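You operate a simulated robot arm through the tools that you are given. There is no shell and no other tool.

Carry out the task below with a simulated robot arm. There is one attempt and no reset: what you move stays moved.

TASK
Finish the half-full spindle with the grit 60 and grit 36 discs.
Fine: from below grit 60, a plate, grit 36, the dark plate; screw the nut down till the red band is hidden.

The check looks at the end state, three seconds after you hand in, the way a careful person would. Anything else that was tipped, shoved, dropped, spilled or broken makes it a failure.

THE ROBOT
A 6-joint arm with a three-finger gripper, fixed in place. Base frame: the origin is on the floor under the middle of its stand, x ahead of it, y to its left, z up; the work surface is at about z = 860. Lengths are in mm, angles in degrees, forces in N, time in s.
It reaches about 1213 mm from its shoulder. Its first joint turns from -166.0 to 166.0 degrees. Payload 4.89 kg.
The tool frame sits at the grasp point between the pads (the TCP): z along the fingers, y along the line on which they close. The tips reach 30 mm beyond it. The gripper opens to 164 mm; its body begins 125 mm behind the TCP.
Orientation is that of the tool frame in the base frame, as a unit quaternion [w, x, y, z]. With the fingers straight down and closing along the base's y, the tool's x points along the base's -x, its y along +y and its z along -z.

THE INTERFACE
- The arm moves only by the tool step_arm. Its argument "deltas" is text: rows parted by semicolons, each of 7 numbers parted by spaces: the turn, a rotation vector about the tool's x, y, z in degrees, then the shift along the tool's x, y, z in mm, then the gripper command, from -1 (shut) to 1 (fully open), values between in proportion. In form: rx ry rz tx ty tz grip; .... A call has 1 to 20 rows; each row is the pose to reach, as a shift and turn from the pose commanded when the call began, along the tool's axes at that moment. A row lasts 0.2 s, in which the tool goes at most 50 mm and 8.6 degrees; a call with a longer step from one row to the next is refused whole, and so is a gripper value outside its range. A pose out of reach is approached as far as the arm can. The call stops where the force on the tool passes 40 N (or 10 N more than at its start, if that is more) or the arm is blocked; 0.2 s more then pass. The fingers move at their own pace (about 108 mm/s each) and stop on an object; they squeeze with about 22 N. The grip force told is the motor's: it shows also when the fingers shut on nothing. Time passes only in rows, and 0.2 s behind the last, so rows that repeat a pose let the fingers close. The reply holds the time, the measured pose of the TCP, the force on the tool along the base axes, the opening and the grip force, in the units named above and with some noise, with the torque about the TCP (base axes, N m) and any sound that the robot's microphone picked up, and new pictures: "show" is both (left out), scene, wrist or none.
- Cameras (640 x 400 px; columns grow to the right, rows downward): "scene" is fixed at [397.6, -649.2, 1430]; the picture's right is [0.94, -0.35, 0.00], its down [-0.13, -0.34, -0.93] and it looks along [0.33, 0.87, -0.36] (base axes); focal length 340 px, centre (320, 200). "wrist" rides on the gripper at [76, -2, -152] in the tool frame; the picture's right is [0.02, 1.00, 0.00], its down [-0.88, 0.02, -0.47] and it looks along [-0.47, 0.01, 0.88] (tool axes); focal length 247 px, centre (320, 200). There is no depth. A picture from a camera that has moved, and an enlarged one, comes with that camera's place and axes in the base frame and with its lens.
- raise_lower(by): moves the trunk up (or, below 0, down) by that many mm; the arm rides with it, the base frame stays. It gives what a move gives, with no picture.
- zoom(camera, box): a new picture of the part [left, top, right, bottom] of that camera's present view, enlarged. No time passes.
- sign_off(): hands the job in; it is judged then, once.

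Nothing tells you positions but the pictures and the camera data. Unless the task says otherwise, let go and move clear before handing in.

The tools are called after "Call:" as a command line: name --argument value ..., lists and objects as JSON in quotes. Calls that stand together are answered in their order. step_arm: Moves the arm, as the interface text tells. Its arguments: {"type":"object","properties":{"deltas":{"type":"string"},"show":{"type":"string","enum":["both","scene","wrist","none"]}},"required":["deltas"]} The other tools are called the same way: raise_lower (by) moves the trunk up or down; zoom (camera, box) takes an enlarged picture of a part of a camera's view; sign_off () hands the job in.

At the start:

```text
time_s: 0.0
tcp_pos: [699.5, 70.2, 1347.1]
orientation: [0.0, 0.0, 1.0, 0.0]
contact_force: [-0.6, 0.4, 0.6]
ft_torque: [0.01, 0.02, -0.02]
finger_gap: 164.0
grasp_force: 0.1
trunk travel left (down, up): [-150.0, 240.0]
```

scene: 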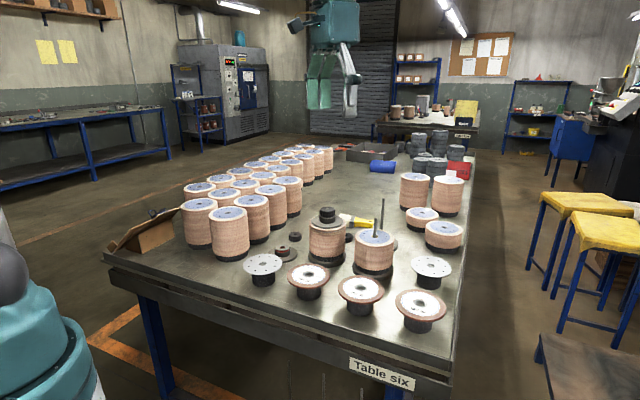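
wrist: 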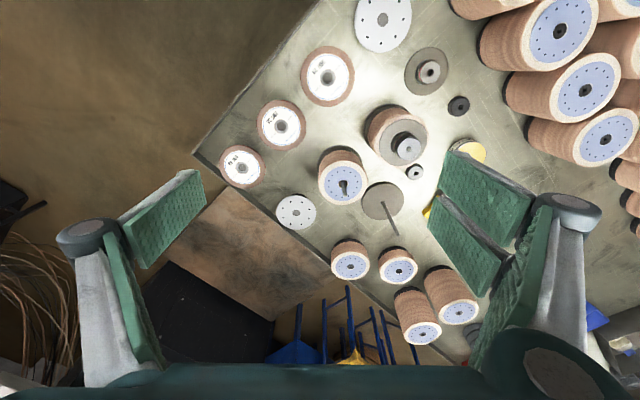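

I see a table with stacks of discs, two or three spindles, three discs and two plates on pedestals near the front edge. I'll zoom in to read the grit labels before moving anything.

Call:
zoom --camera "scene" --box '[230, 190, 470, 340]'

Call:
zoom --camera "wrist" --box '[210, 0, 490, 240]'

Call:
zoom --camera "scene" --box '[290, 190, 410, 290]'

```text
2.67 times, centred on (350, 265) of scene
camera zoom: at [397.6, -649.2, 1430.0], right [0.94, -0.35, 0.0], down [-0.13, -0.34, -0.93], along [0.33, 0.87, -0.36], focal length 906 px, centre (240, 27)
```

zoom: 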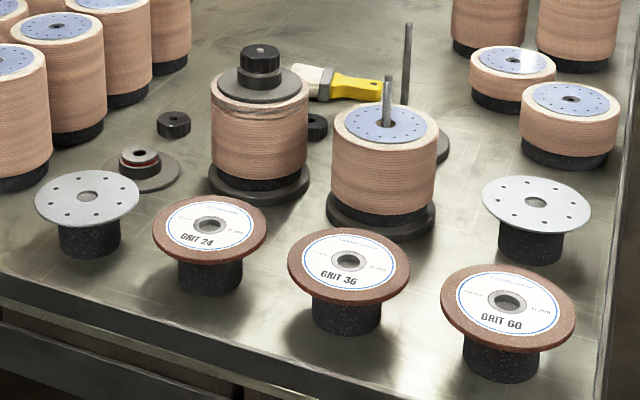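

```text
1.67 times, centred on (350, 120) of wrist
camera zoom: at [624.2, 69.1, 1498.9], right [-0.02, 1.0, 0.0], down [0.88, 0.02, 0.47], along [0.47, 0.01, -0.88], focal length 412 px, centre (270, 333)
```

zoom: 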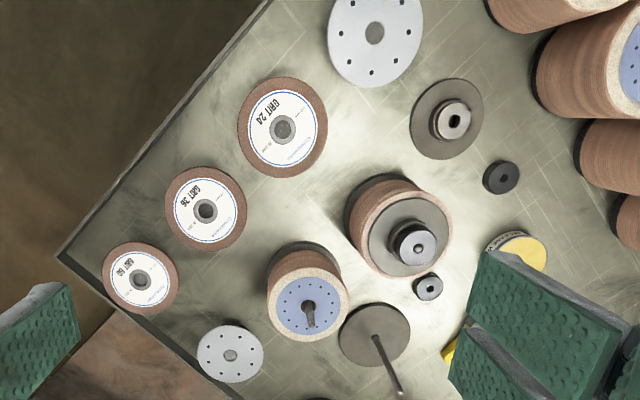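

```text
4.00 times, centred on (350, 240) of scene
camera zoom: at [397.6, -649.2, 1430.0], right [0.94, -0.35, 0.0], down [-0.13, -0.34, -0.93], along [0.33, 0.87, -0.36], focal length 1359 px, centre (200, 40)
```

zoom: 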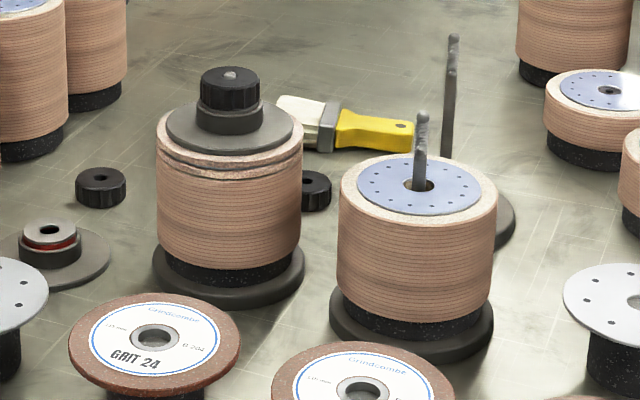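

The half-full spindle is the middle one, at roughly (860,120), with a bare rod and no nut. Grit 60 is near (849,-121) and grit 36 near (745,-18). A plate sits near (978,10), and the dark plate with the red-banded hub is near (629,310). I'll bring the wrist camera closer to measure these better.

Call:
step_arm --deltas "0 0 0 -10 10 40 1; 0 0 0 -20 20 80 1; 0 0 0 -30 30 120 1; 0 0 0 -40 40 160 1; 0 0 0 -45 50 180 1; 0 0 0 -45 50 180 1" --show "both"

```text
time_s: 1.4
tcp_pos: [747.4, 120.1, 1166.5]
orientation: [0.0, -0.001, 1.0, 0.0]
contact_force: [1.1, 0.0, -0.1]
ft_torque: [-0.01, 0.06, -0.01]
finger_gap: 163.9
grasp_force: 0.1
trunk travel left (down, up): [-150.0, 240.0]
camera wrist: at [670.4, 119.3, 1317.9], right [-0.02, 1.0, 0.0], down [0.88, 0.02, 0.47], along [0.47, 0.01, -0.88], focal length 247 px, centre (320, 200)
```

scene: 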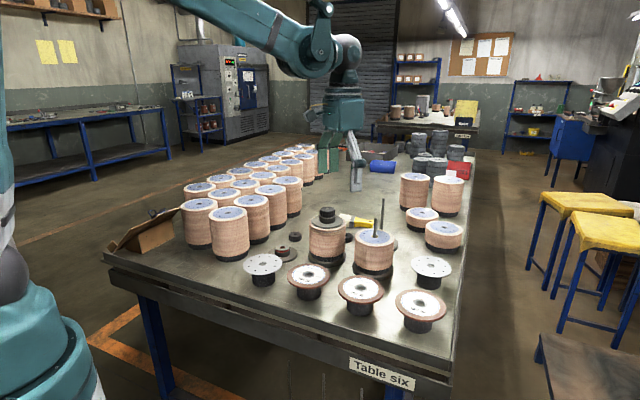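
wrist: 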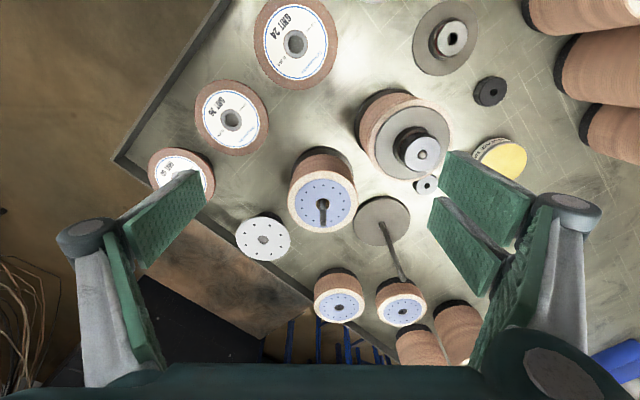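

The view is closer now. I'll zoom on the spindles, nuts and the dark plate to tell the parts apart.

Call:
zoom --camera "wrist" --box '[270, 130, 430, 240]'

Call:
zoom --camera "wrist" --box '[340, 0, 540, 200]'

Call:
zoom --camera "scene" --box '[265, 195, 365, 265]'

Call:
zoom --camera "wrist" --box '[190, 60, 350, 270]'

```text
3.64 times, centred on (350, 185) of wrist
camera zoom: at [670.4, 119.3, 1317.9], right [-0.02, 1.0, 0.0], down [0.88, 0.02, 0.47], along [0.47, 0.01, -0.88], focal length 898 px, centre (211, 254)
```

zoom: 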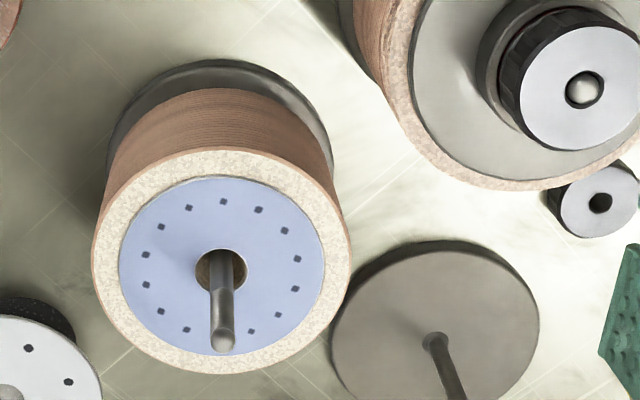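

```text
2.00 times, centred on (440, 100) of wrist
camera zoom: at [670.4, 119.3, 1317.9], right [-0.02, 1.0, 0.0], down [0.88, 0.02, 0.47], along [0.47, 0.01, -0.88], focal length 494 px, centre (80, 400)
```

zoom: 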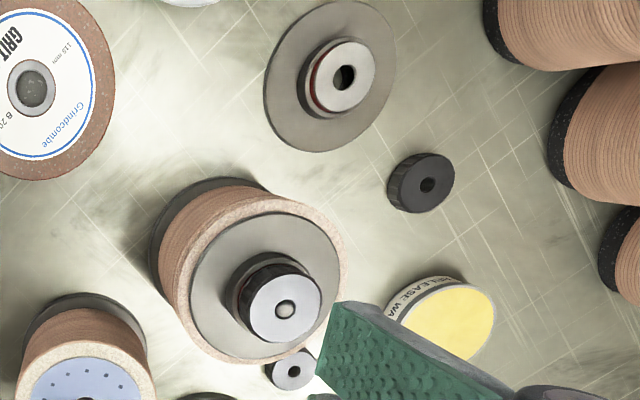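

```text
5.71 times, centred on (315, 230) of scene
camera zoom: at [397.6, -649.2, 1430.0], right [0.94, -0.35, 0.0], down [-0.13, -0.34, -0.93], along [0.33, 0.87, -0.36], focal length 1941 px, centre (349, 29)
```

zoom: 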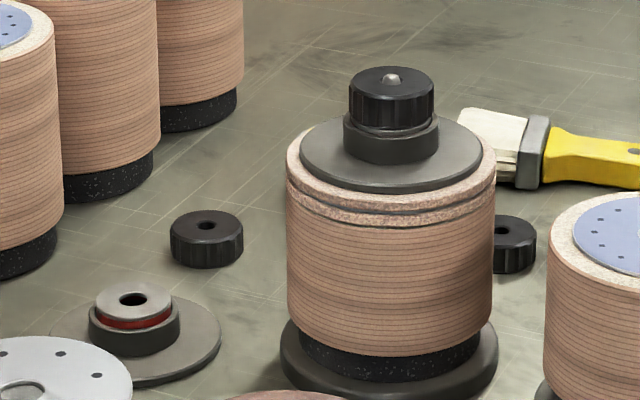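

```text
1.90 times, centred on (270, 165) of wrist
camera zoom: at [670.4, 119.3, 1317.9], right [-0.02, 1.0, 0.0], down [0.88, 0.02, 0.47], along [0.47, 0.01, -0.88], focal length 470 px, centre (415, 267)
```

zoom: 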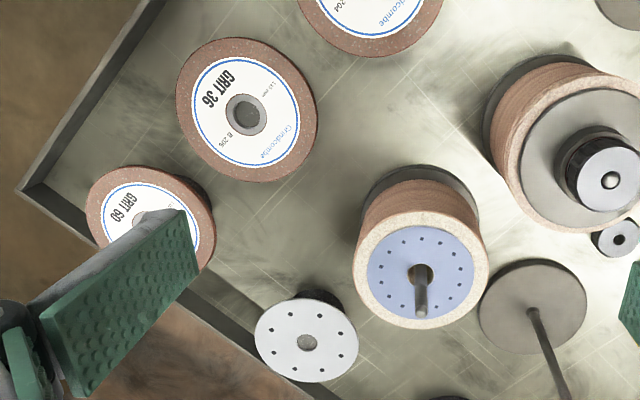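

Next I'll check the gripper's own shape and the nuts more closely.

Call:
zoom --camera "scene" --box '[290, 70, 400, 200]'

Call:
zoom --camera "wrist" --box '[40, 130, 600, 400]'

Call:
zoom --camera "wrist" --box '[395, 0, 525, 120]'

Call:
zoom --camera "wrist" --box '[380, 110, 460, 200]'

```text
3.08 times, centred on (345, 135) of scene
camera zoom: at [397.6, -649.2, 1430.0], right [0.94, -0.35, 0.0], down [-0.13, -0.34, -0.93], along [0.33, 0.87, -0.36], focal length 1045 px, centre (243, 400)
```

zoom: 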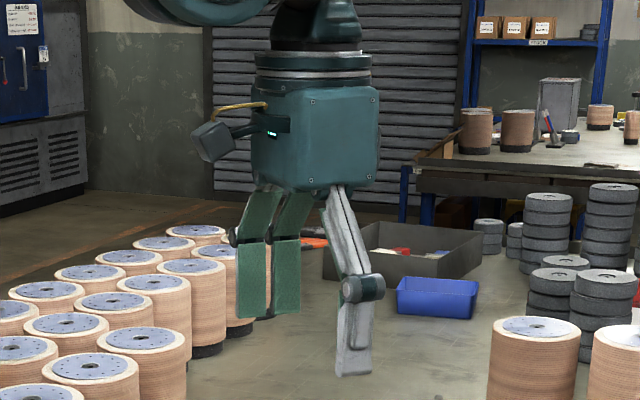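

```text
1.14 times, centred on (320, 265) of wrist
camera zoom: at [670.4, 119.3, 1317.9], right [-0.02, 1.0, 0.0], down [0.88, 0.02, 0.47], along [0.47, 0.01, -0.88], focal length 282 px, centre (320, 126)
```

zoom: 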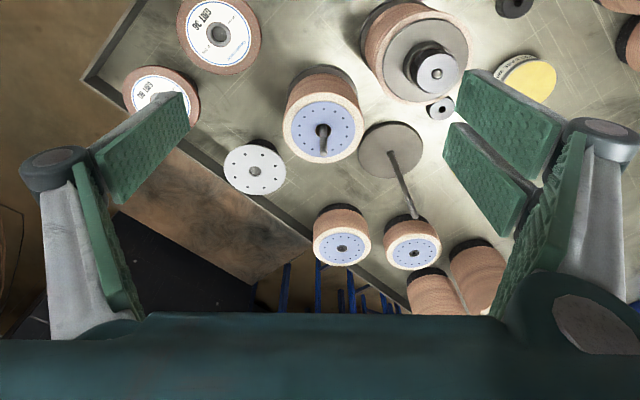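

```text
3.33 times, centred on (460, 60) of wrist
camera zoom: at [670.4, 119.3, 1317.9], right [-0.02, 1.0, 0.0], down [0.88, 0.02, 0.47], along [0.47, 0.01, -0.88], focal length 823 px, centre (-147, 667)
```

zoom: 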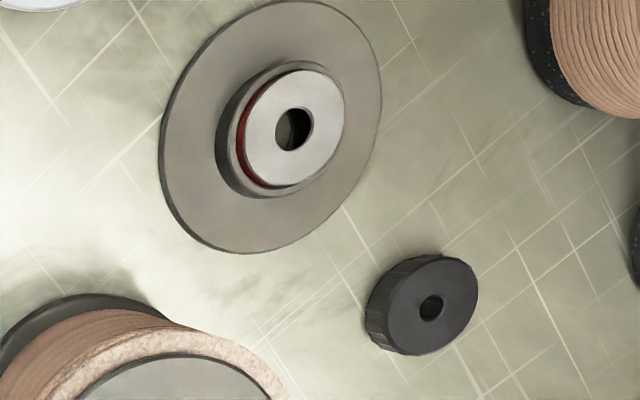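

```text
4.44 times, centred on (420, 155) of wrist
camera zoom: at [670.4, 119.3, 1317.9], right [-0.02, 1.0, 0.0], down [0.88, 0.02, 0.47], along [0.47, 0.01, -0.88], focal length 1098 px, centre (-124, 400)
```

zoom: 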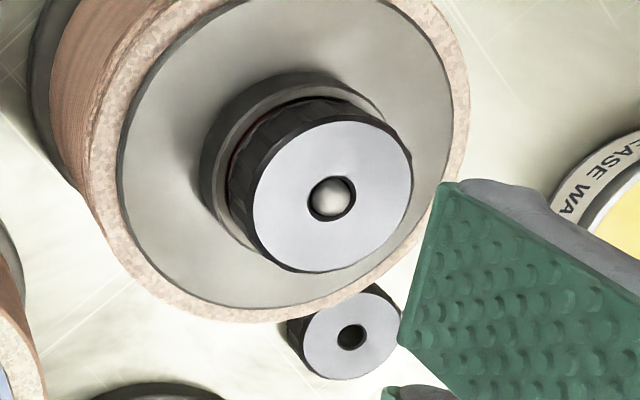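

Both loose nuts look alike, and the hub has a sprung inner sleeve with the red band. The rod is near (861,128) with its tip at about z=1034, and the stack top is at about 971. I'll go over the grit 60 disc to measure its exact place.

Call:
step_arm --deltas "0 0 0 -15 -34 10 1; 0 0 0 -29 -69 19 1; 0 0 0 -44 -103 28 1; 0 0 0 -58 -138 38 1; 0 0 0 -73 -172 47 1; 0 0 0 -88 -207 57 1; 0 0 0 -102 -241 66 0.8; 0 0 0 -102 -241 66 0.8" --show "both"

```text
time_s: 3.2
tcp_pos: [846.8, -118.3, 1102.3]
orientation: [0.0, 0.0, 1.0, 0.0]
contact_force: [1.1, 0.0, -0.3]
ft_torque: [-0.01, 0.11, 0.03]
finger_gap: 147.4
grasp_force: 0.1
trunk travel left (down, up): [-150.0, 240.0]
camera wrist: at [770.7, -119.6, 1253.6], right [-0.02, 1.0, 0.0], down [0.88, 0.02, 0.47], along [0.47, 0.01, -0.88], focal length 247 px, centre (320, 200)
```

scene: 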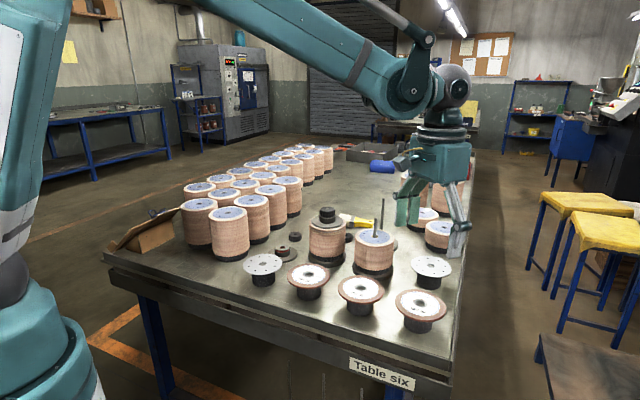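
wrist: 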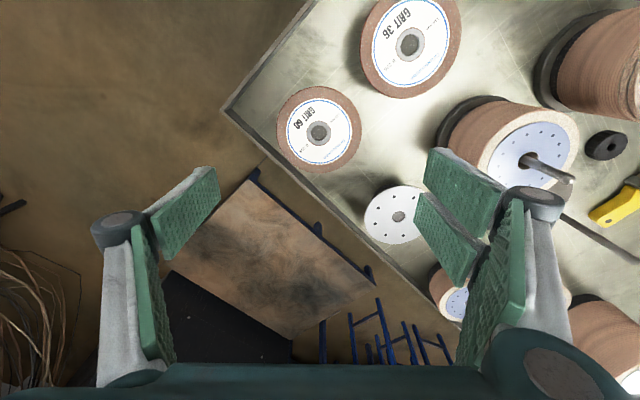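

Call:
zoom --camera "wrist" --box '[270, 80, 370, 180]'

Call:
zoom --camera "scene" --box '[380, 250, 460, 340]'

Call:
step_arm --deltas "0 0 0 0 0 0 0.8" --show "none"

```text
4.00 times, centred on (320, 130) of wrist
camera zoom: at [770.7, -119.6, 1253.6], right [-0.02, 1.0, 0.0], down [0.88, 0.02, 0.47], along [0.47, 0.01, -0.88], focal length 988 px, centre (320, 480)
```

zoom: 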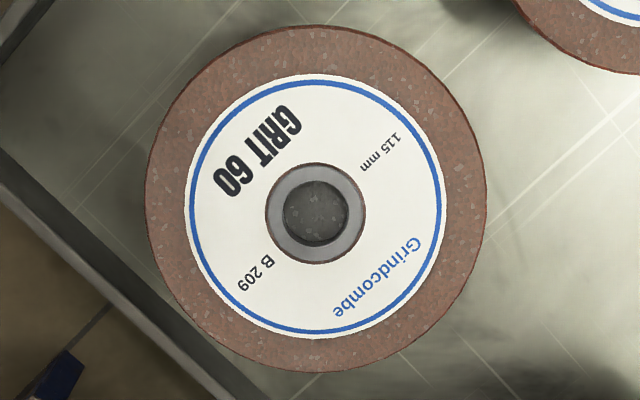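

```text
4.44 times, centred on (420, 295) of scene
camera zoom: at [397.6, -649.2, 1430.0], right [0.94, -0.35, 0.0], down [-0.13, -0.34, -0.93], along [0.33, 0.87, -0.36], focal length 1510 px, centre (-124, -222)
```

zoom: 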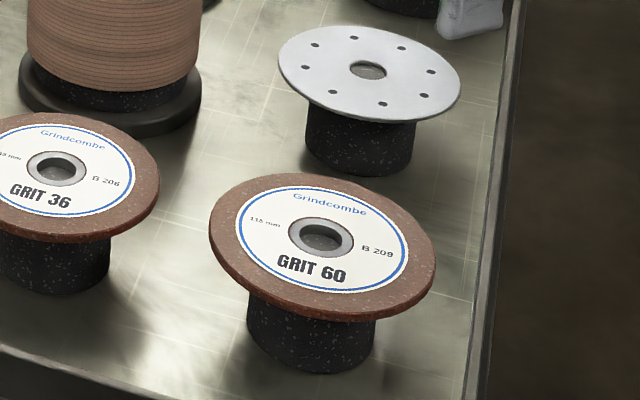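

```text
time_s: 3.6
tcp_pos: [846.2, -118.3, 1102.4]
orientation: [0.0, 0.0, 1.0, 0.0]
contact_force: [-0.1, 0.7, -0.2]
ft_torque: [0.03, 0.01, 0.0]
finger_gap: 147.6
grasp_force: 0.0
trunk travel left (down, up): [-150.0, 240.0]
```

Grit 60's hole is at about (847,-120), with the disc top at about z=918. The gripper is already nearly centred, so I'll descend most of the way and look again.

Call:
step_arm --deltas "0 0 0 -1 -1 40 0.8; 0 0 0 -1 -1 80 0.8; 0 0 0 -1 -1 110 0.8; 0 0 0 -1 -1 125 0.8; 0 0 0 -1 -1 125 0.8" --show "both"

```text
time_s: 4.8
tcp_pos: [849.5, -123.0, 977.6]
orientation: [0.0, 0.001, 1.0, 0.0]
contact_force: [0.1, 0.5, 0.3]
ft_torque: [0.01, 0.07, -0.03]
finger_gap: 147.8
grasp_force: 0.1
trunk travel left (down, up): [-150.0, 240.0]
camera wrist: at [773.7, -123.3, 1128.9], right [-0.02, 1.0, 0.0], down [0.88, 0.02, 0.47], along [0.47, 0.01, -0.88], focal length 247 px, centre (320, 200)
```

scene: 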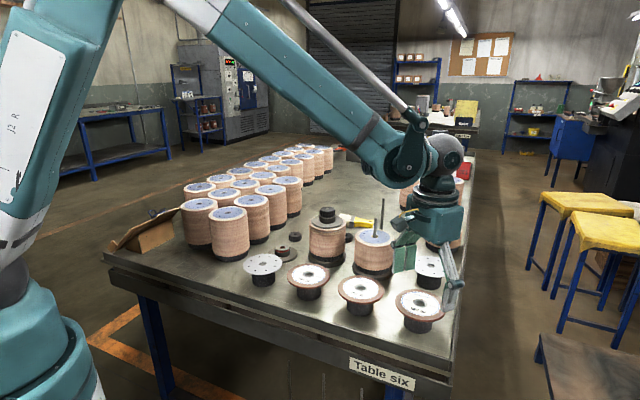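
wrist: 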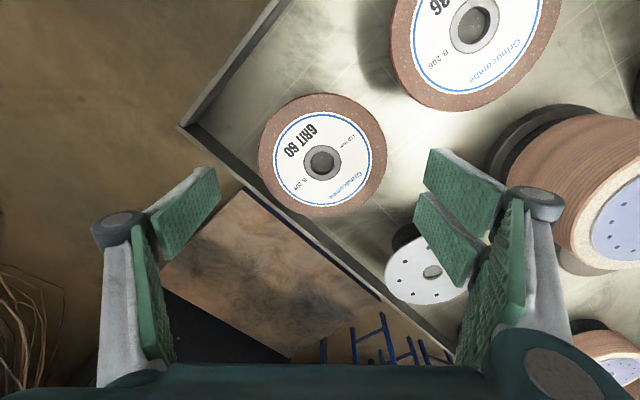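

Call:
zoom --camera "wrist" --box '[240, 80, 400, 230]'

Call:
step_arm --deltas "0 0 0 0 0 0 0.8" --show "none"

Call:
step_arm --deltas "0 0 0 0 0 0 0.8" --show "none"

Call:
zoom --camera "scene" --box '[370, 200, 480, 340]'

```text
2.67 times, centred on (320, 155) of wrist
camera zoom: at [773.7, -123.3, 1128.9], right [-0.02, 1.0, 0.0], down [0.88, 0.02, 0.47], along [0.47, 0.01, -0.88], focal length 659 px, centre (320, 320)
```

zoom: 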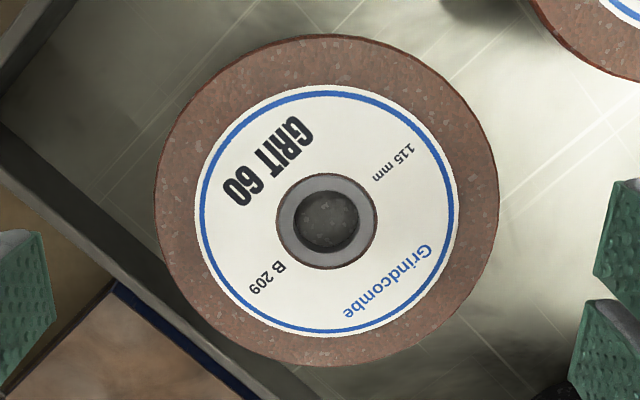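

```text
time_s: 5.2
tcp_pos: [850.2, -121.6, 977.1]
orientation: [0.0, 0.0, 1.0, -0.001]
contact_force: [0.0, -0.9, -0.4]
ft_torque: [0.02, 0.01, 0.02]
finger_gap: 147.8
grasp_force: 0.0
trunk travel left (down, up): [-150.0, 240.0]
```

```text
time_s: 5.6
tcp_pos: [849.9, -123.5, 977.3]
orientation: [0.0, -0.001, 1.0, 0.0]
contact_force: [0.4, -0.2, 0.8]
ft_torque: [0.0, -0.05, 0.02]
finger_gap: 147.6
grasp_force: 0.1
trunk travel left (down, up): [-150.0, 240.0]
```

```text
2.86 times, centred on (425, 270) of scene
camera zoom: at [397.6, -649.2, 1430.0], right [0.94, -0.35, 0.0], down [-0.13, -0.34, -0.93], along [0.33, 0.87, -0.36], focal length 971 px, centre (20, 0)
```

zoom: 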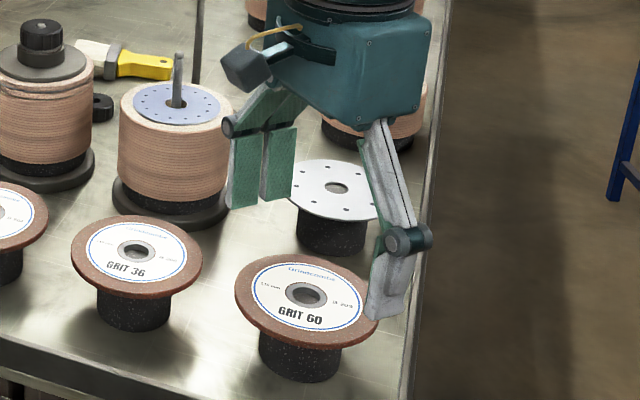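

The disc reads at about (848,-120) and I'm about 3 mm off in y. I'll correct, descend so the tips sit just below the disc, and close on the rim.

Call:
step_arm --deltas "0 0 0 2 3 20 0.8; 0 0 0 2 3 39 0.8; 0 0 0 2 3 39 0.8; 0 0 0 2 3 39 0.3; 0 0 0 2 3 39 0.2; 0 0 0 2 3 39 0.2; 0 0 0 2 3 39 0.2" --show "both"

```text
time_s: 7.2
tcp_pos: [848.7, -116.6, 938.9]
orientation: [0.0, 0.0, 1.0, 0.0]
contact_force: [0.6, 0.0, -0.2]
ft_torque: [0.0, 0.04, 0.0]
finger_gap: 114.4
grasp_force: 21.9
trunk travel left (down, up): [-150.0, 240.0]
camera wrist: at [772.9, -118.3, 1090.9], right [-0.02, 1.0, 0.0], down [0.88, 0.02, 0.47], along [0.47, 0.01, -0.88], focal length 247 px, centre (320, 200)
```

scene: 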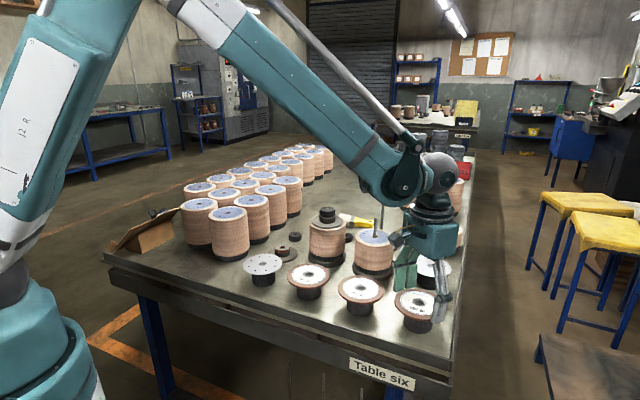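
wrist: 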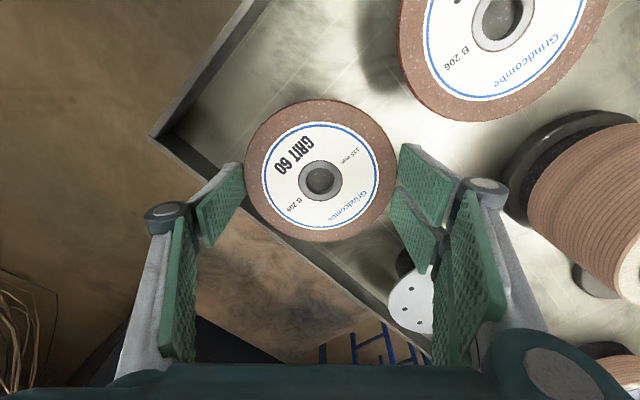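

Gripped at 114.4 mm. I'll lift straight up and check that the disc comes along level.

Call:
step_arm --deltas "0 0 0 0 0 -15 0.2; 0 0 0 0 0 -45 0.2; 0 0 0 0 0 -85 0.2; 0 0 0 0 0 -125 0.2; 0 0 0 0 0 -160 0.2; 0 0 0 0 0 -160 0.2" --show "both"

```text
time_s: 8.6
tcp_pos: [847.2, -118.7, 1099.4]
orientation: [0.0, 0.0, 1.0, 0.0]
contact_force: [-1.1, 0.2, -0.8]
ft_torque: [0.02, -0.05, 0.01]
finger_gap: 114.0
grasp_force: 22.0
trunk travel left (down, up): [-150.0, 240.0]
camera wrist: at [770.8, -118.9, 1251.1], right [-0.02, 1.0, 0.0], down [0.88, 0.02, 0.47], along [0.47, 0.01, -0.88], focal length 247 px, centre (320, 200)
```

scene: 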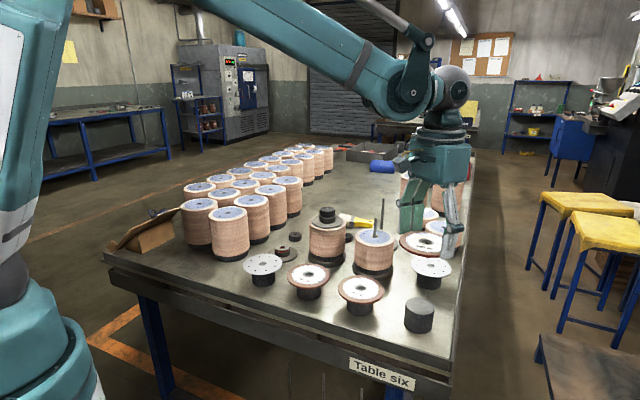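
wrist: 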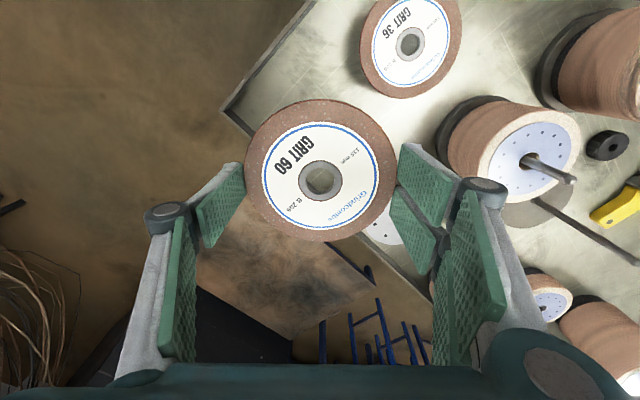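

The disc is held level and its support stayed put. Now I'll carry it over the half-full spindle's rod at about (861,128), keeping high.

Call:
step_arm --deltas "0 0 0 -2 41 0 0.2; 0 0 0 -5 82 0 0.2; 0 0 0 -7 123 0 0.2; 0 0 0 -9 164 0 0.2; 0 0 0 -12 206 0 0.2; 0 0 0 -14 247 0 0.2; 0 0 0 -14 247 0 0.2; 0 0 0 -14 247 0 0.2" --show "both"

```text
time_s: 10.4
tcp_pos: [861.4, 130.8, 1096.5]
orientation: [0.0, -0.001, 1.0, -0.001]
contact_force: [-0.4, 0.8, -0.5]
ft_torque: [-0.05, 0.01, 0.01]
finger_gap: 114.0
grasp_force: 22.1
trunk travel left (down, up): [-150.0, 240.0]
camera wrist: at [785.0, 129.5, 1248.1], right [-0.02, 1.0, 0.0], down [0.88, 0.02, 0.47], along [0.47, 0.01, -0.88], focal length 247 px, centre (320, 200)
```

scene: 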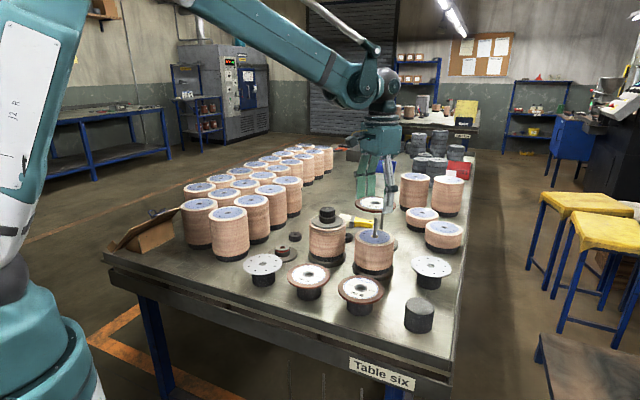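
wrist: 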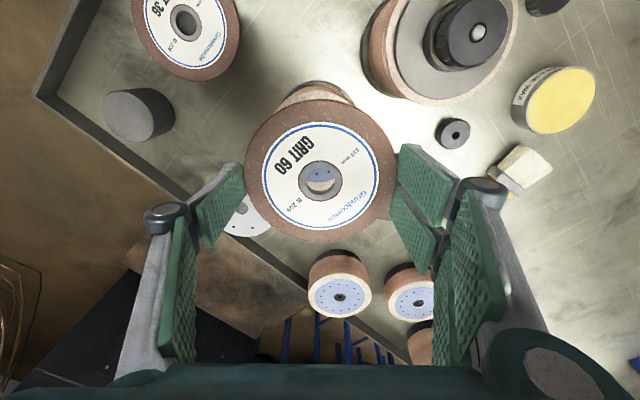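

Call:
zoom --camera "wrist" --box '[240, 80, 400, 240]'

Call:
zoom --camera "wrist" --box '[295, 155, 345, 205]'

Call:
zoom --camera "scene" --box '[330, 180, 420, 280]'

```text
2.50 times, centred on (320, 160) of wrist
camera zoom: at [785.0, 129.5, 1248.1], right [-0.02, 1.0, 0.0], down [0.88, 0.02, 0.47], along [0.47, 0.01, -0.88], focal length 617 px, centre (320, 300)
```

zoom: 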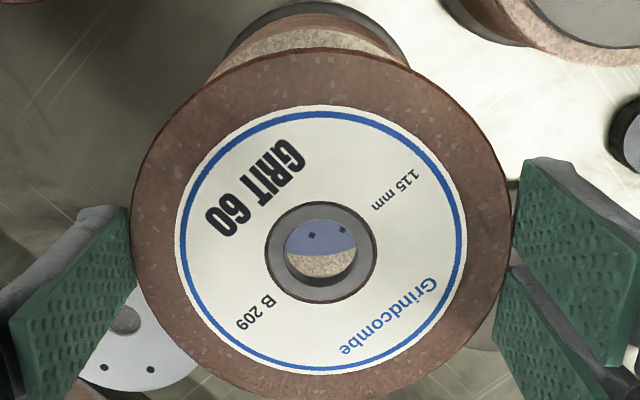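

```text
8.00 times, centred on (320, 180) of wrist
camera zoom: at [785.0, 129.5, 1248.1], right [-0.02, 1.0, 0.0], down [0.88, 0.02, 0.47], along [0.47, 0.01, -0.88], focal length 1976 px, centre (320, 360)
```

zoom: 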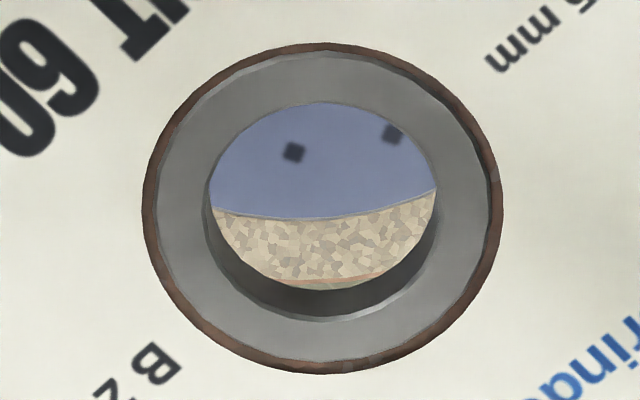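

```text
4.00 times, centred on (375, 230) of scene
camera zoom: at [397.6, -649.2, 1430.0], right [0.94, -0.35, 0.0], down [-0.13, -0.34, -0.93], along [0.33, 0.87, -0.36], focal length 1359 px, centre (100, 80)
```

zoom: 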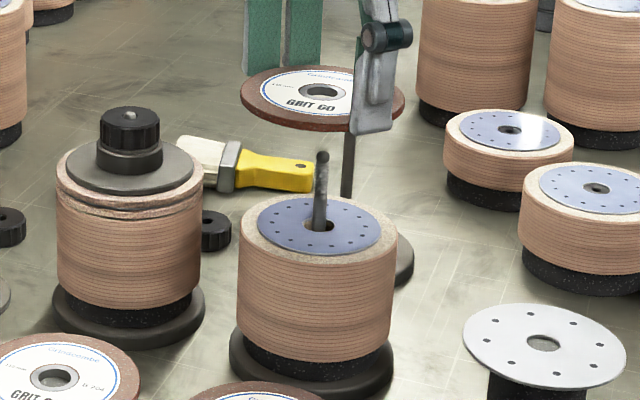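

Through the held disc's hole I can fit the stack's edge, which puts the stack centre at about (861.3,127.6). The disc hole is at about (860.5,131.3). I'll shift by that and lower to just above the rod tip to verify by eye.

Call:
step_arm --deltas "0 0 0 -1 -3.5 0 0.2; 0 0 0 -1 -3.5 12 0.2; 0 0 0 -1 -3.5 24 0.2; 0 0 0 -1 -3.5 24 0.2; 0 0 0 -1 -3.5 24 0.2" --show "both"

Call:
zoom --camera "wrist" --box '[295, 155, 345, 205]'

Call:
zoom --camera "scene" --box '[330, 180, 420, 280]'

```text
time_s: 11.6
tcp_pos: [862.2, 125.3, 1071.9]
orientation: [0.0, 0.001, 1.0, 0.0]
contact_force: [0.2, 1.2, -1.2]
ft_torque: [-0.01, 0.03, 0.0]
finger_gap: 114.2
grasp_force: 22.5
trunk travel left (down, up): [-150.0, 240.0]
camera wrist: at [786.0, 124.1, 1223.5], right [-0.02, 1.0, 0.0], down [0.88, 0.02, 0.47], along [0.47, 0.01, -0.88], focal length 247 px, centre (320, 200)
```

scene: 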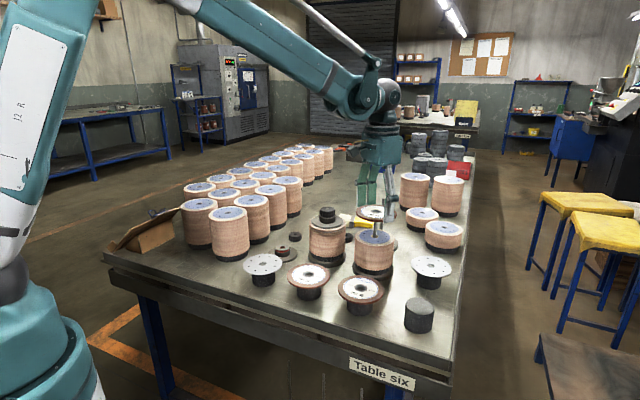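
wrist: 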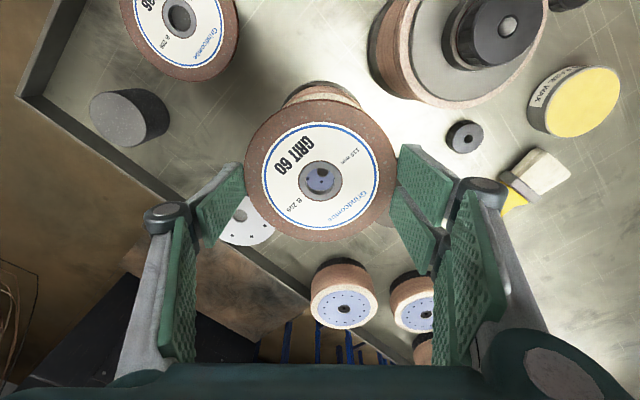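

```text
8.00 times, centred on (320, 180) of wrist
camera zoom: at [786.0, 124.1, 1223.5], right [-0.02, 1.0, 0.0], down [0.88, 0.02, 0.47], along [0.47, 0.01, -0.88], focal length 1976 px, centre (320, 360)
```

zoom: 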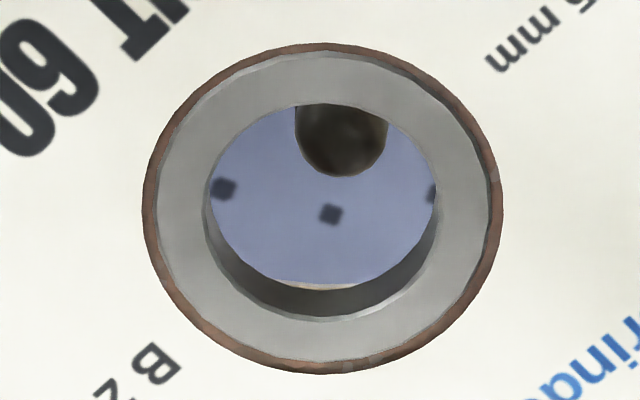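

```text
4.00 times, centred on (375, 230) of scene
camera zoom: at [397.6, -649.2, 1430.0], right [0.94, -0.35, 0.0], down [-0.13, -0.34, -0.93], along [0.33, 0.87, -0.36], focal length 1359 px, centre (100, 80)
```

zoom: 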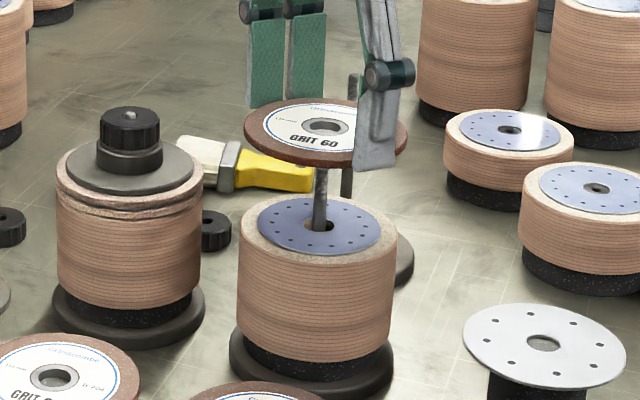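

The rod tip shows inside the hole and reads about 2 mm to +y of the hole centre. I'll correct that and lower until the tips are just above the stack top.

Call:
step_arm --deltas "0 0 0 0 2 0 0.2; 0 0 0 0 2 15 0.2; 0 0 0 0 2 30 0.2; 0 0 0 0 2 45 0.2; 0 0 0 0 2 58 0.2; 0 0 0 0 2 65 0.2; 0 0 0 0 2 65 0.2" --show "both"

Call:
zoom --camera "wrist" --box '[240, 80, 400, 240]'

Call:
zoom --camera "scene" --box '[340, 200, 410, 270]'

```text
time_s: 13.2
tcp_pos: [861.6, 126.7, 1007.6]
orientation: [0.0, 0.0, 1.0, 0.0]
contact_force: [-0.5, -0.5, -1.3]
ft_torque: [-0.01, 0.01, 0.01]
finger_gap: 114.0
grasp_force: 21.8
trunk travel left (down, up): [-150.0, 240.0]
camera wrist: at [784.2, 126.0, 1159.3], right [-0.02, 1.0, 0.0], down [0.88, 0.02, 0.47], along [0.47, 0.01, -0.88], focal length 247 px, centre (320, 200)
```

scene: 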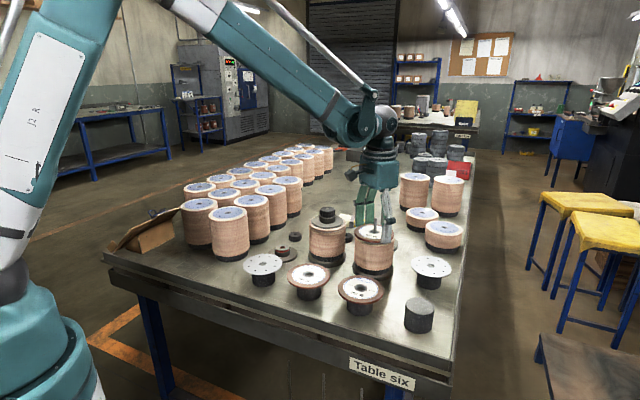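
wrist: 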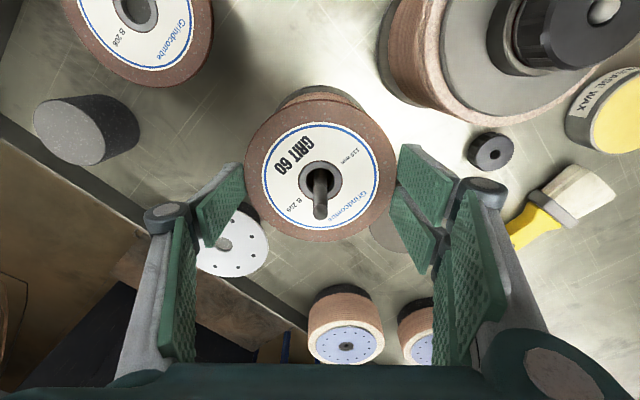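

```text
2.50 times, centred on (320, 160) of wrist
camera zoom: at [784.2, 126.0, 1159.3], right [-0.02, 1.0, 0.0], down [0.88, 0.02, 0.47], along [0.47, 0.01, -0.88], focal length 617 px, centre (320, 300)
```

zoom: 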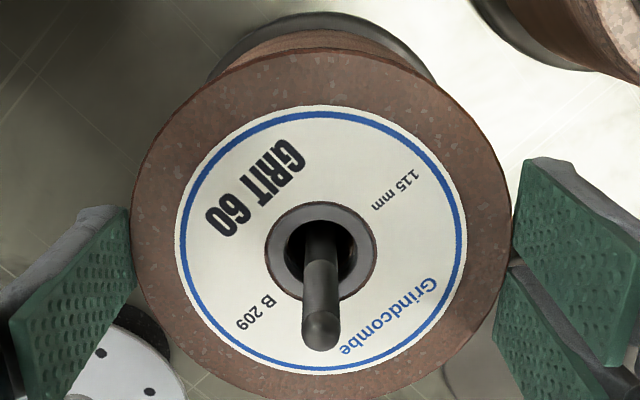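

```text
5.71 times, centred on (375, 235) of scene
camera zoom: at [397.6, -649.2, 1430.0], right [0.94, -0.35, 0.0], down [-0.13, -0.34, -0.93], along [0.33, 0.87, -0.36], focal length 1941 px, centre (6, 0)
```

zoom: 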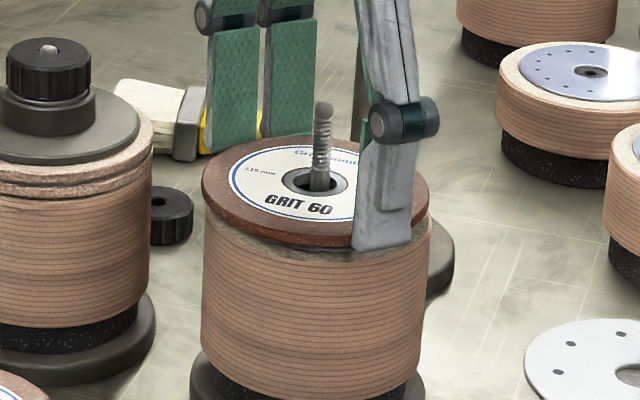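

The rod is inside the hole and the disc hovers a few mm above the stack. I'll lower in small steps and watch the force.

Call:
step_arm --deltas "0 0 0 0 0 2 0.2; 0 0 0 0 0 3 0.2; 0 0 0 0 0 3 0.2" --show "none"

Call:
zoom --camera "scene" --box '[350, 215, 400, 265]'

```text
time_s: 14.0
tcp_pos: [861.1, 127.2, 1004.6]
orientation: [-0.001, -0.001, 1.0, 0.0]
contact_force: [0.2, -0.7, -1.9]
ft_torque: [0.0, 0.0, -0.01]
finger_gap: 114.0
grasp_force: 22.2
trunk travel left (down, up): [-150.0, 240.0]
```

```text
8.00 times, centred on (375, 240) of scene
camera zoom: at [397.6, -649.2, 1430.0], right [0.94, -0.35, 0.0], down [-0.13, -0.34, -0.93], along [0.33, 0.87, -0.36], focal length 2718 px, centre (-120, -120)
```

zoom: 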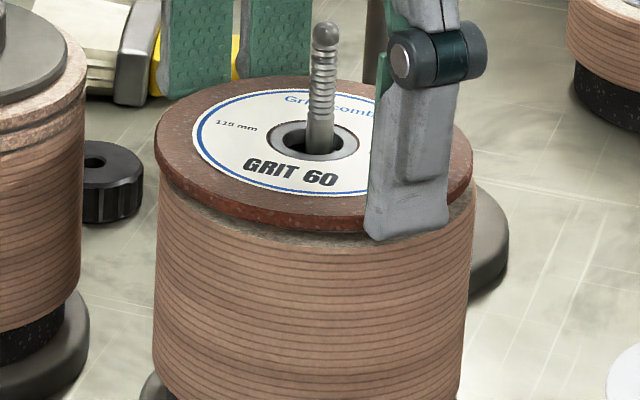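

Call:
step_arm --deltas "0 0 0 0 0 1 0.2; 0 0 0 0 0 2 0.2; 0 0 0 0 0 2 0.2" --show "none"

Call:
zoom --camera "scene" --box '[350, 215, 400, 265]'

```text
time_s: 14.8
tcp_pos: [859.8, 127.1, 1001.3]
orientation: [-0.001, 0.0, 1.0, 0.0]
contact_force: [0.2, 0.1, -1.4]
ft_torque: [-0.03, -0.02, 0.0]
finger_gap: 114.2
grasp_force: 21.5
trunk travel left (down, up): [-150.0, 240.0]
```

```text
8.00 times, centred on (375, 240) of scene
camera zoom: at [397.6, -649.2, 1430.0], right [0.94, -0.35, 0.0], down [-0.13, -0.34, -0.93], along [0.33, 0.87, -0.36], focal length 2718 px, centre (-120, -120)
```

zoom: 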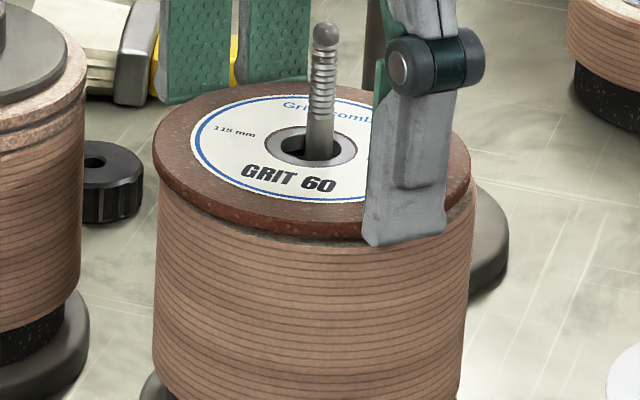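

No contact yet and the disc is about 3 mm above the stack. I'll nudge +1 mm in x, then open just enough to set the disc down.

Call:
step_arm --deltas "0 0 0 -1 0 0 0.2; 0 0 0 -1 0 1 0.2; 0 0 0 -1 0 1 0.42; 0 0 0 -1 0 1 0.55; 0 0 0 -1 0 1 0.7; 0 0 0 -1 0 1 0.7" --show "both"

Call:
zoom --camera "scene" --box '[350, 215, 400, 265]'

```text
time_s: 16.2
tcp_pos: [861.9, 127.8, 1002.1]
orientation: [0.0, 0.0, 1.0, 0.0]
contact_force: [-0.3, 0.0, 0.2]
ft_torque: [0.0, -0.05, -0.01]
finger_gap: 139.2
grasp_force: 0.1
trunk travel left (down, up): [-150.0, 240.0]
camera wrist: at [785.9, 126.1, 1153.9], right [-0.02, 1.0, 0.0], down [0.88, 0.02, 0.47], along [0.47, 0.01, -0.88], focal length 247 px, centre (320, 200)
```

scene: 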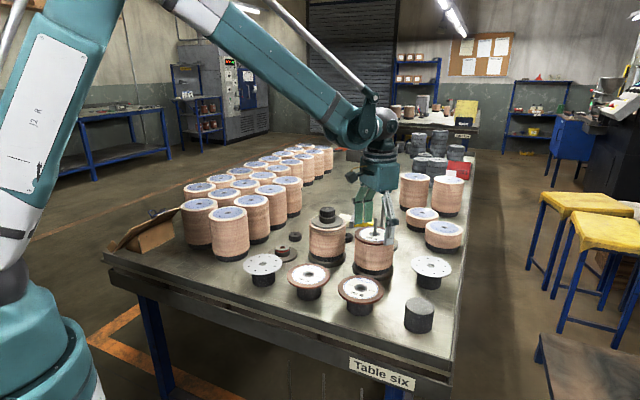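
wrist: 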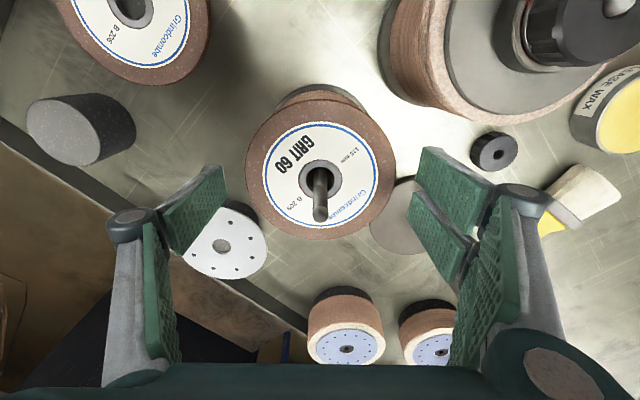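

```text
8.00 times, centred on (375, 240) of scene
camera zoom: at [397.6, -649.2, 1430.0], right [0.94, -0.35, 0.0], down [-0.13, -0.34, -0.93], along [0.33, 0.87, -0.36], focal length 2718 px, centre (-120, -120)
```

zoom: 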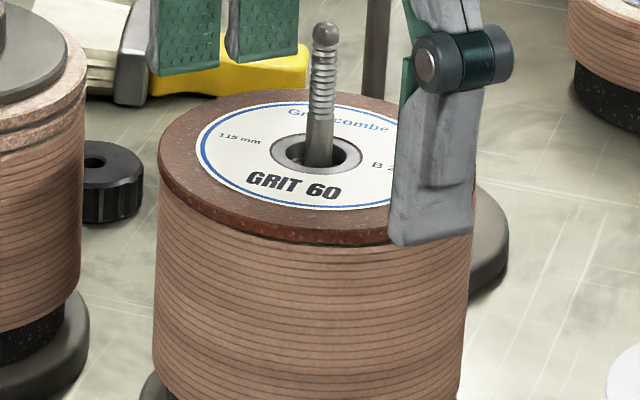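

Grit 60 is seated on the stack. I'll go straight up, then over to the right-hand plate near (978,10).

Call:
step_arm --deltas "0 0 0 0 0 -40 0.8; 0 0 0 0 0 -80 0.8; 0 0 0 0 0 -100 0.8; 0 0 0 -30 -30 -100 0.8; 0 0 0 -60 -60 -100 0.8; 0 0 0 -90 -90 -100 0.8; 0 0 0 -117 -118 -90 0.8; 0 0 0 -117 -118 -80 0.8; 0 0 0 -117 -118 -80 0.8" --show "both"

Call:
zoom --camera "wrist" --box '[240, 60, 400, 220]'

Call:
zoom --camera "scene" --box '[340, 200, 460, 300]'

```text
time_s: 18.2
tcp_pos: [981.8, 6.0, 1082.0]
orientation: [0.0, 0.0, 1.0, -0.001]
contact_force: [0.0, 0.1, -0.7]
ft_torque: [0.01, 0.09, 0.01]
finger_gap: 147.5
grasp_force: 0.1
trunk travel left (down, up): [-150.0, 240.0]
camera wrist: at [905.6, 5.6, 1234.4], right [-0.02, 1.0, 0.0], down [0.88, 0.02, 0.47], along [0.47, 0.01, -0.88], focal length 247 px, centre (320, 200)
```

scene: 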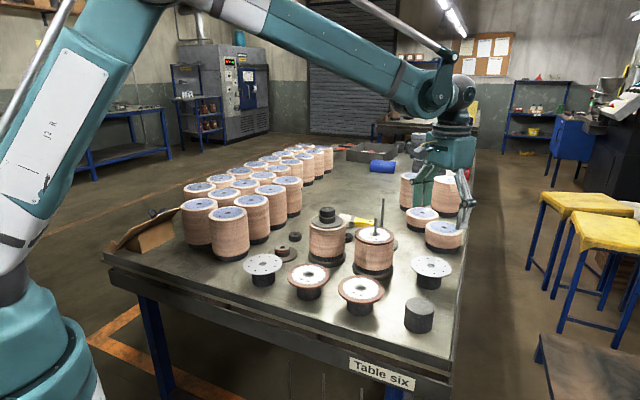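
wrist: 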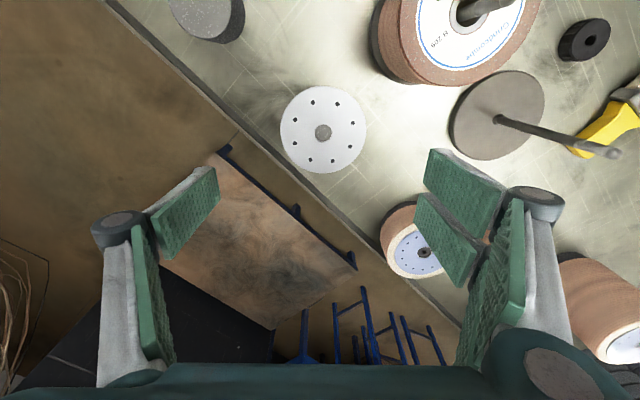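

```text
2.50 times, centred on (320, 140) of wrist
camera zoom: at [905.6, 5.6, 1234.4], right [-0.02, 1.0, 0.0], down [0.88, 0.02, 0.47], along [0.47, 0.01, -0.88], focal length 617 px, centre (320, 350)
```

zoom: 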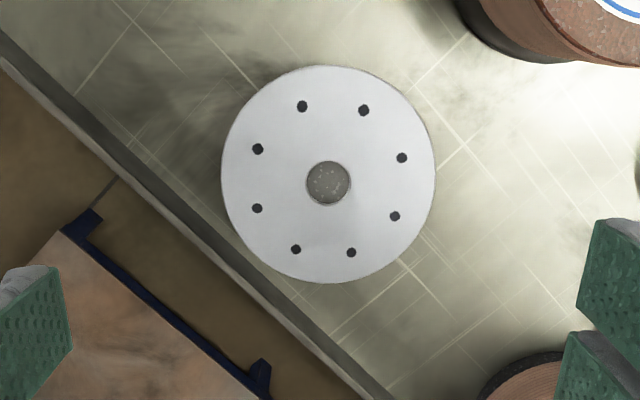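

```text
4.00 times, centred on (400, 250) of scene
camera zoom: at [397.6, -649.2, 1430.0], right [0.94, -0.35, 0.0], down [-0.13, -0.34, -0.93], along [0.33, 0.87, -0.36], focal length 1359 px, centre (0, 0)
```

zoom: 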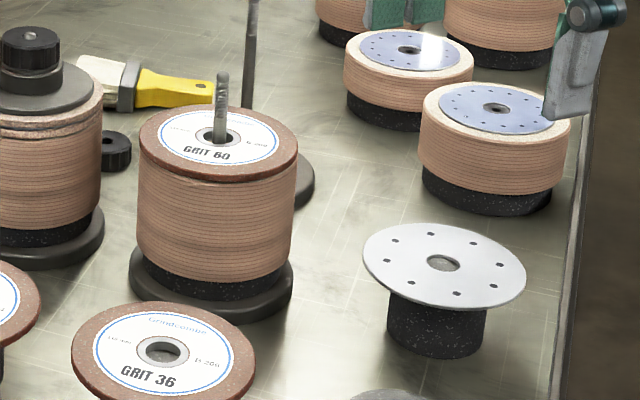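

The plate's hole is at about (978.6,11) and the plate is roughly 110 mm across and thin. I'll centre and descend partway, then check again.

Call:
step_arm --deltas "0 0 0 3 5 0 0.7; 0 0 0 3 5 40 0.7; 0 0 0 3 5 80 0.7; 0 0 0 3 5 110 0.7; 0 0 0 3 5 110 0.7; 0 0 0 3 5 110 0.7" --show "wrist"

Call:
zoom --camera "wrist" --box '[220, 60, 420, 240]'

Call:
zoom --camera "scene" --box '[390, 200, 480, 290]'

```text
time_s: 19.6
tcp_pos: [975.8, 13.9, 971.1]
orientation: [0.0, -0.001, 1.0, 0.001]
contact_force: [1.1, -0.4, -0.2]
ft_torque: [0.03, 0.05, 0.0]
finger_gap: 139.4
grasp_force: 0.0
trunk travel left (down, up): [-150.0, 240.0]
camera wrist: at [899.1, 13.7, 1122.9], right [-0.02, 1.0, 0.0], down [0.88, 0.02, 0.47], along [0.47, 0.01, -0.88], focal length 247 px, centre (320, 200)
```

wrist: 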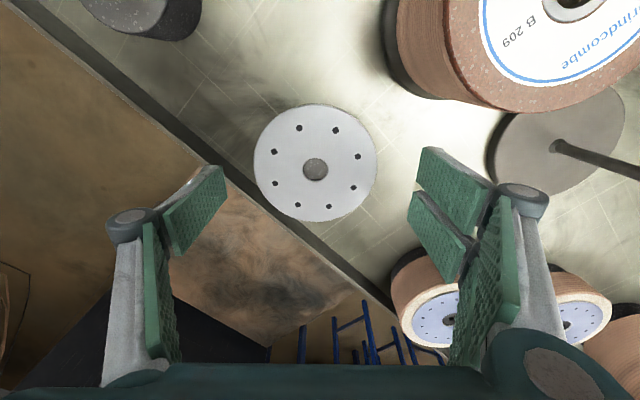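

```text
2.22 times, centred on (320, 150) of wrist
camera zoom: at [899.1, 13.7, 1122.9], right [-0.02, 1.0, 0.0], down [0.88, 0.02, 0.47], along [0.47, 0.01, -0.88], focal length 549 px, centre (320, 311)
```

zoom: 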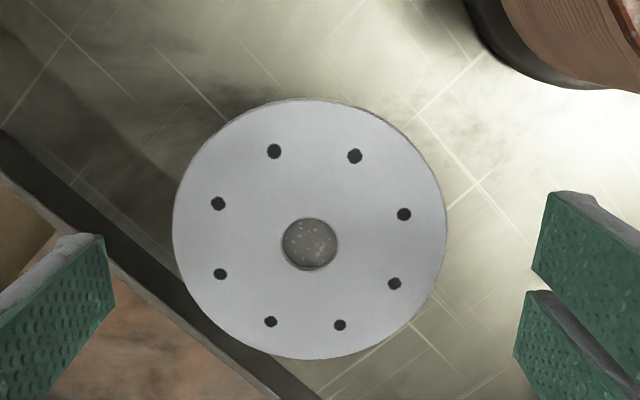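

```text
4.44 times, centred on (435, 245) of scene
camera zoom: at [397.6, -649.2, 1430.0], right [0.94, -0.35, 0.0], down [-0.13, -0.34, -0.93], along [0.33, 0.87, -0.36], focal length 1510 px, centre (-191, 0)
```

zoom: 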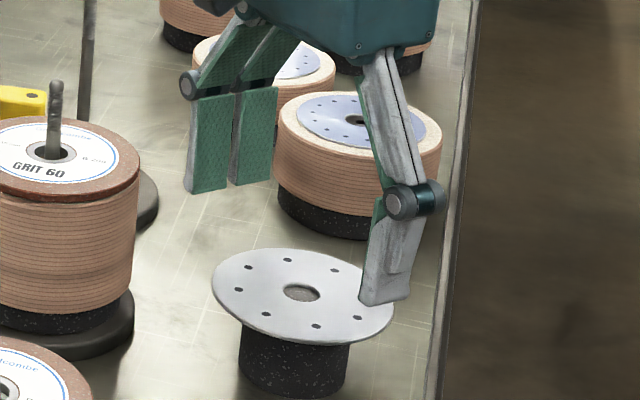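

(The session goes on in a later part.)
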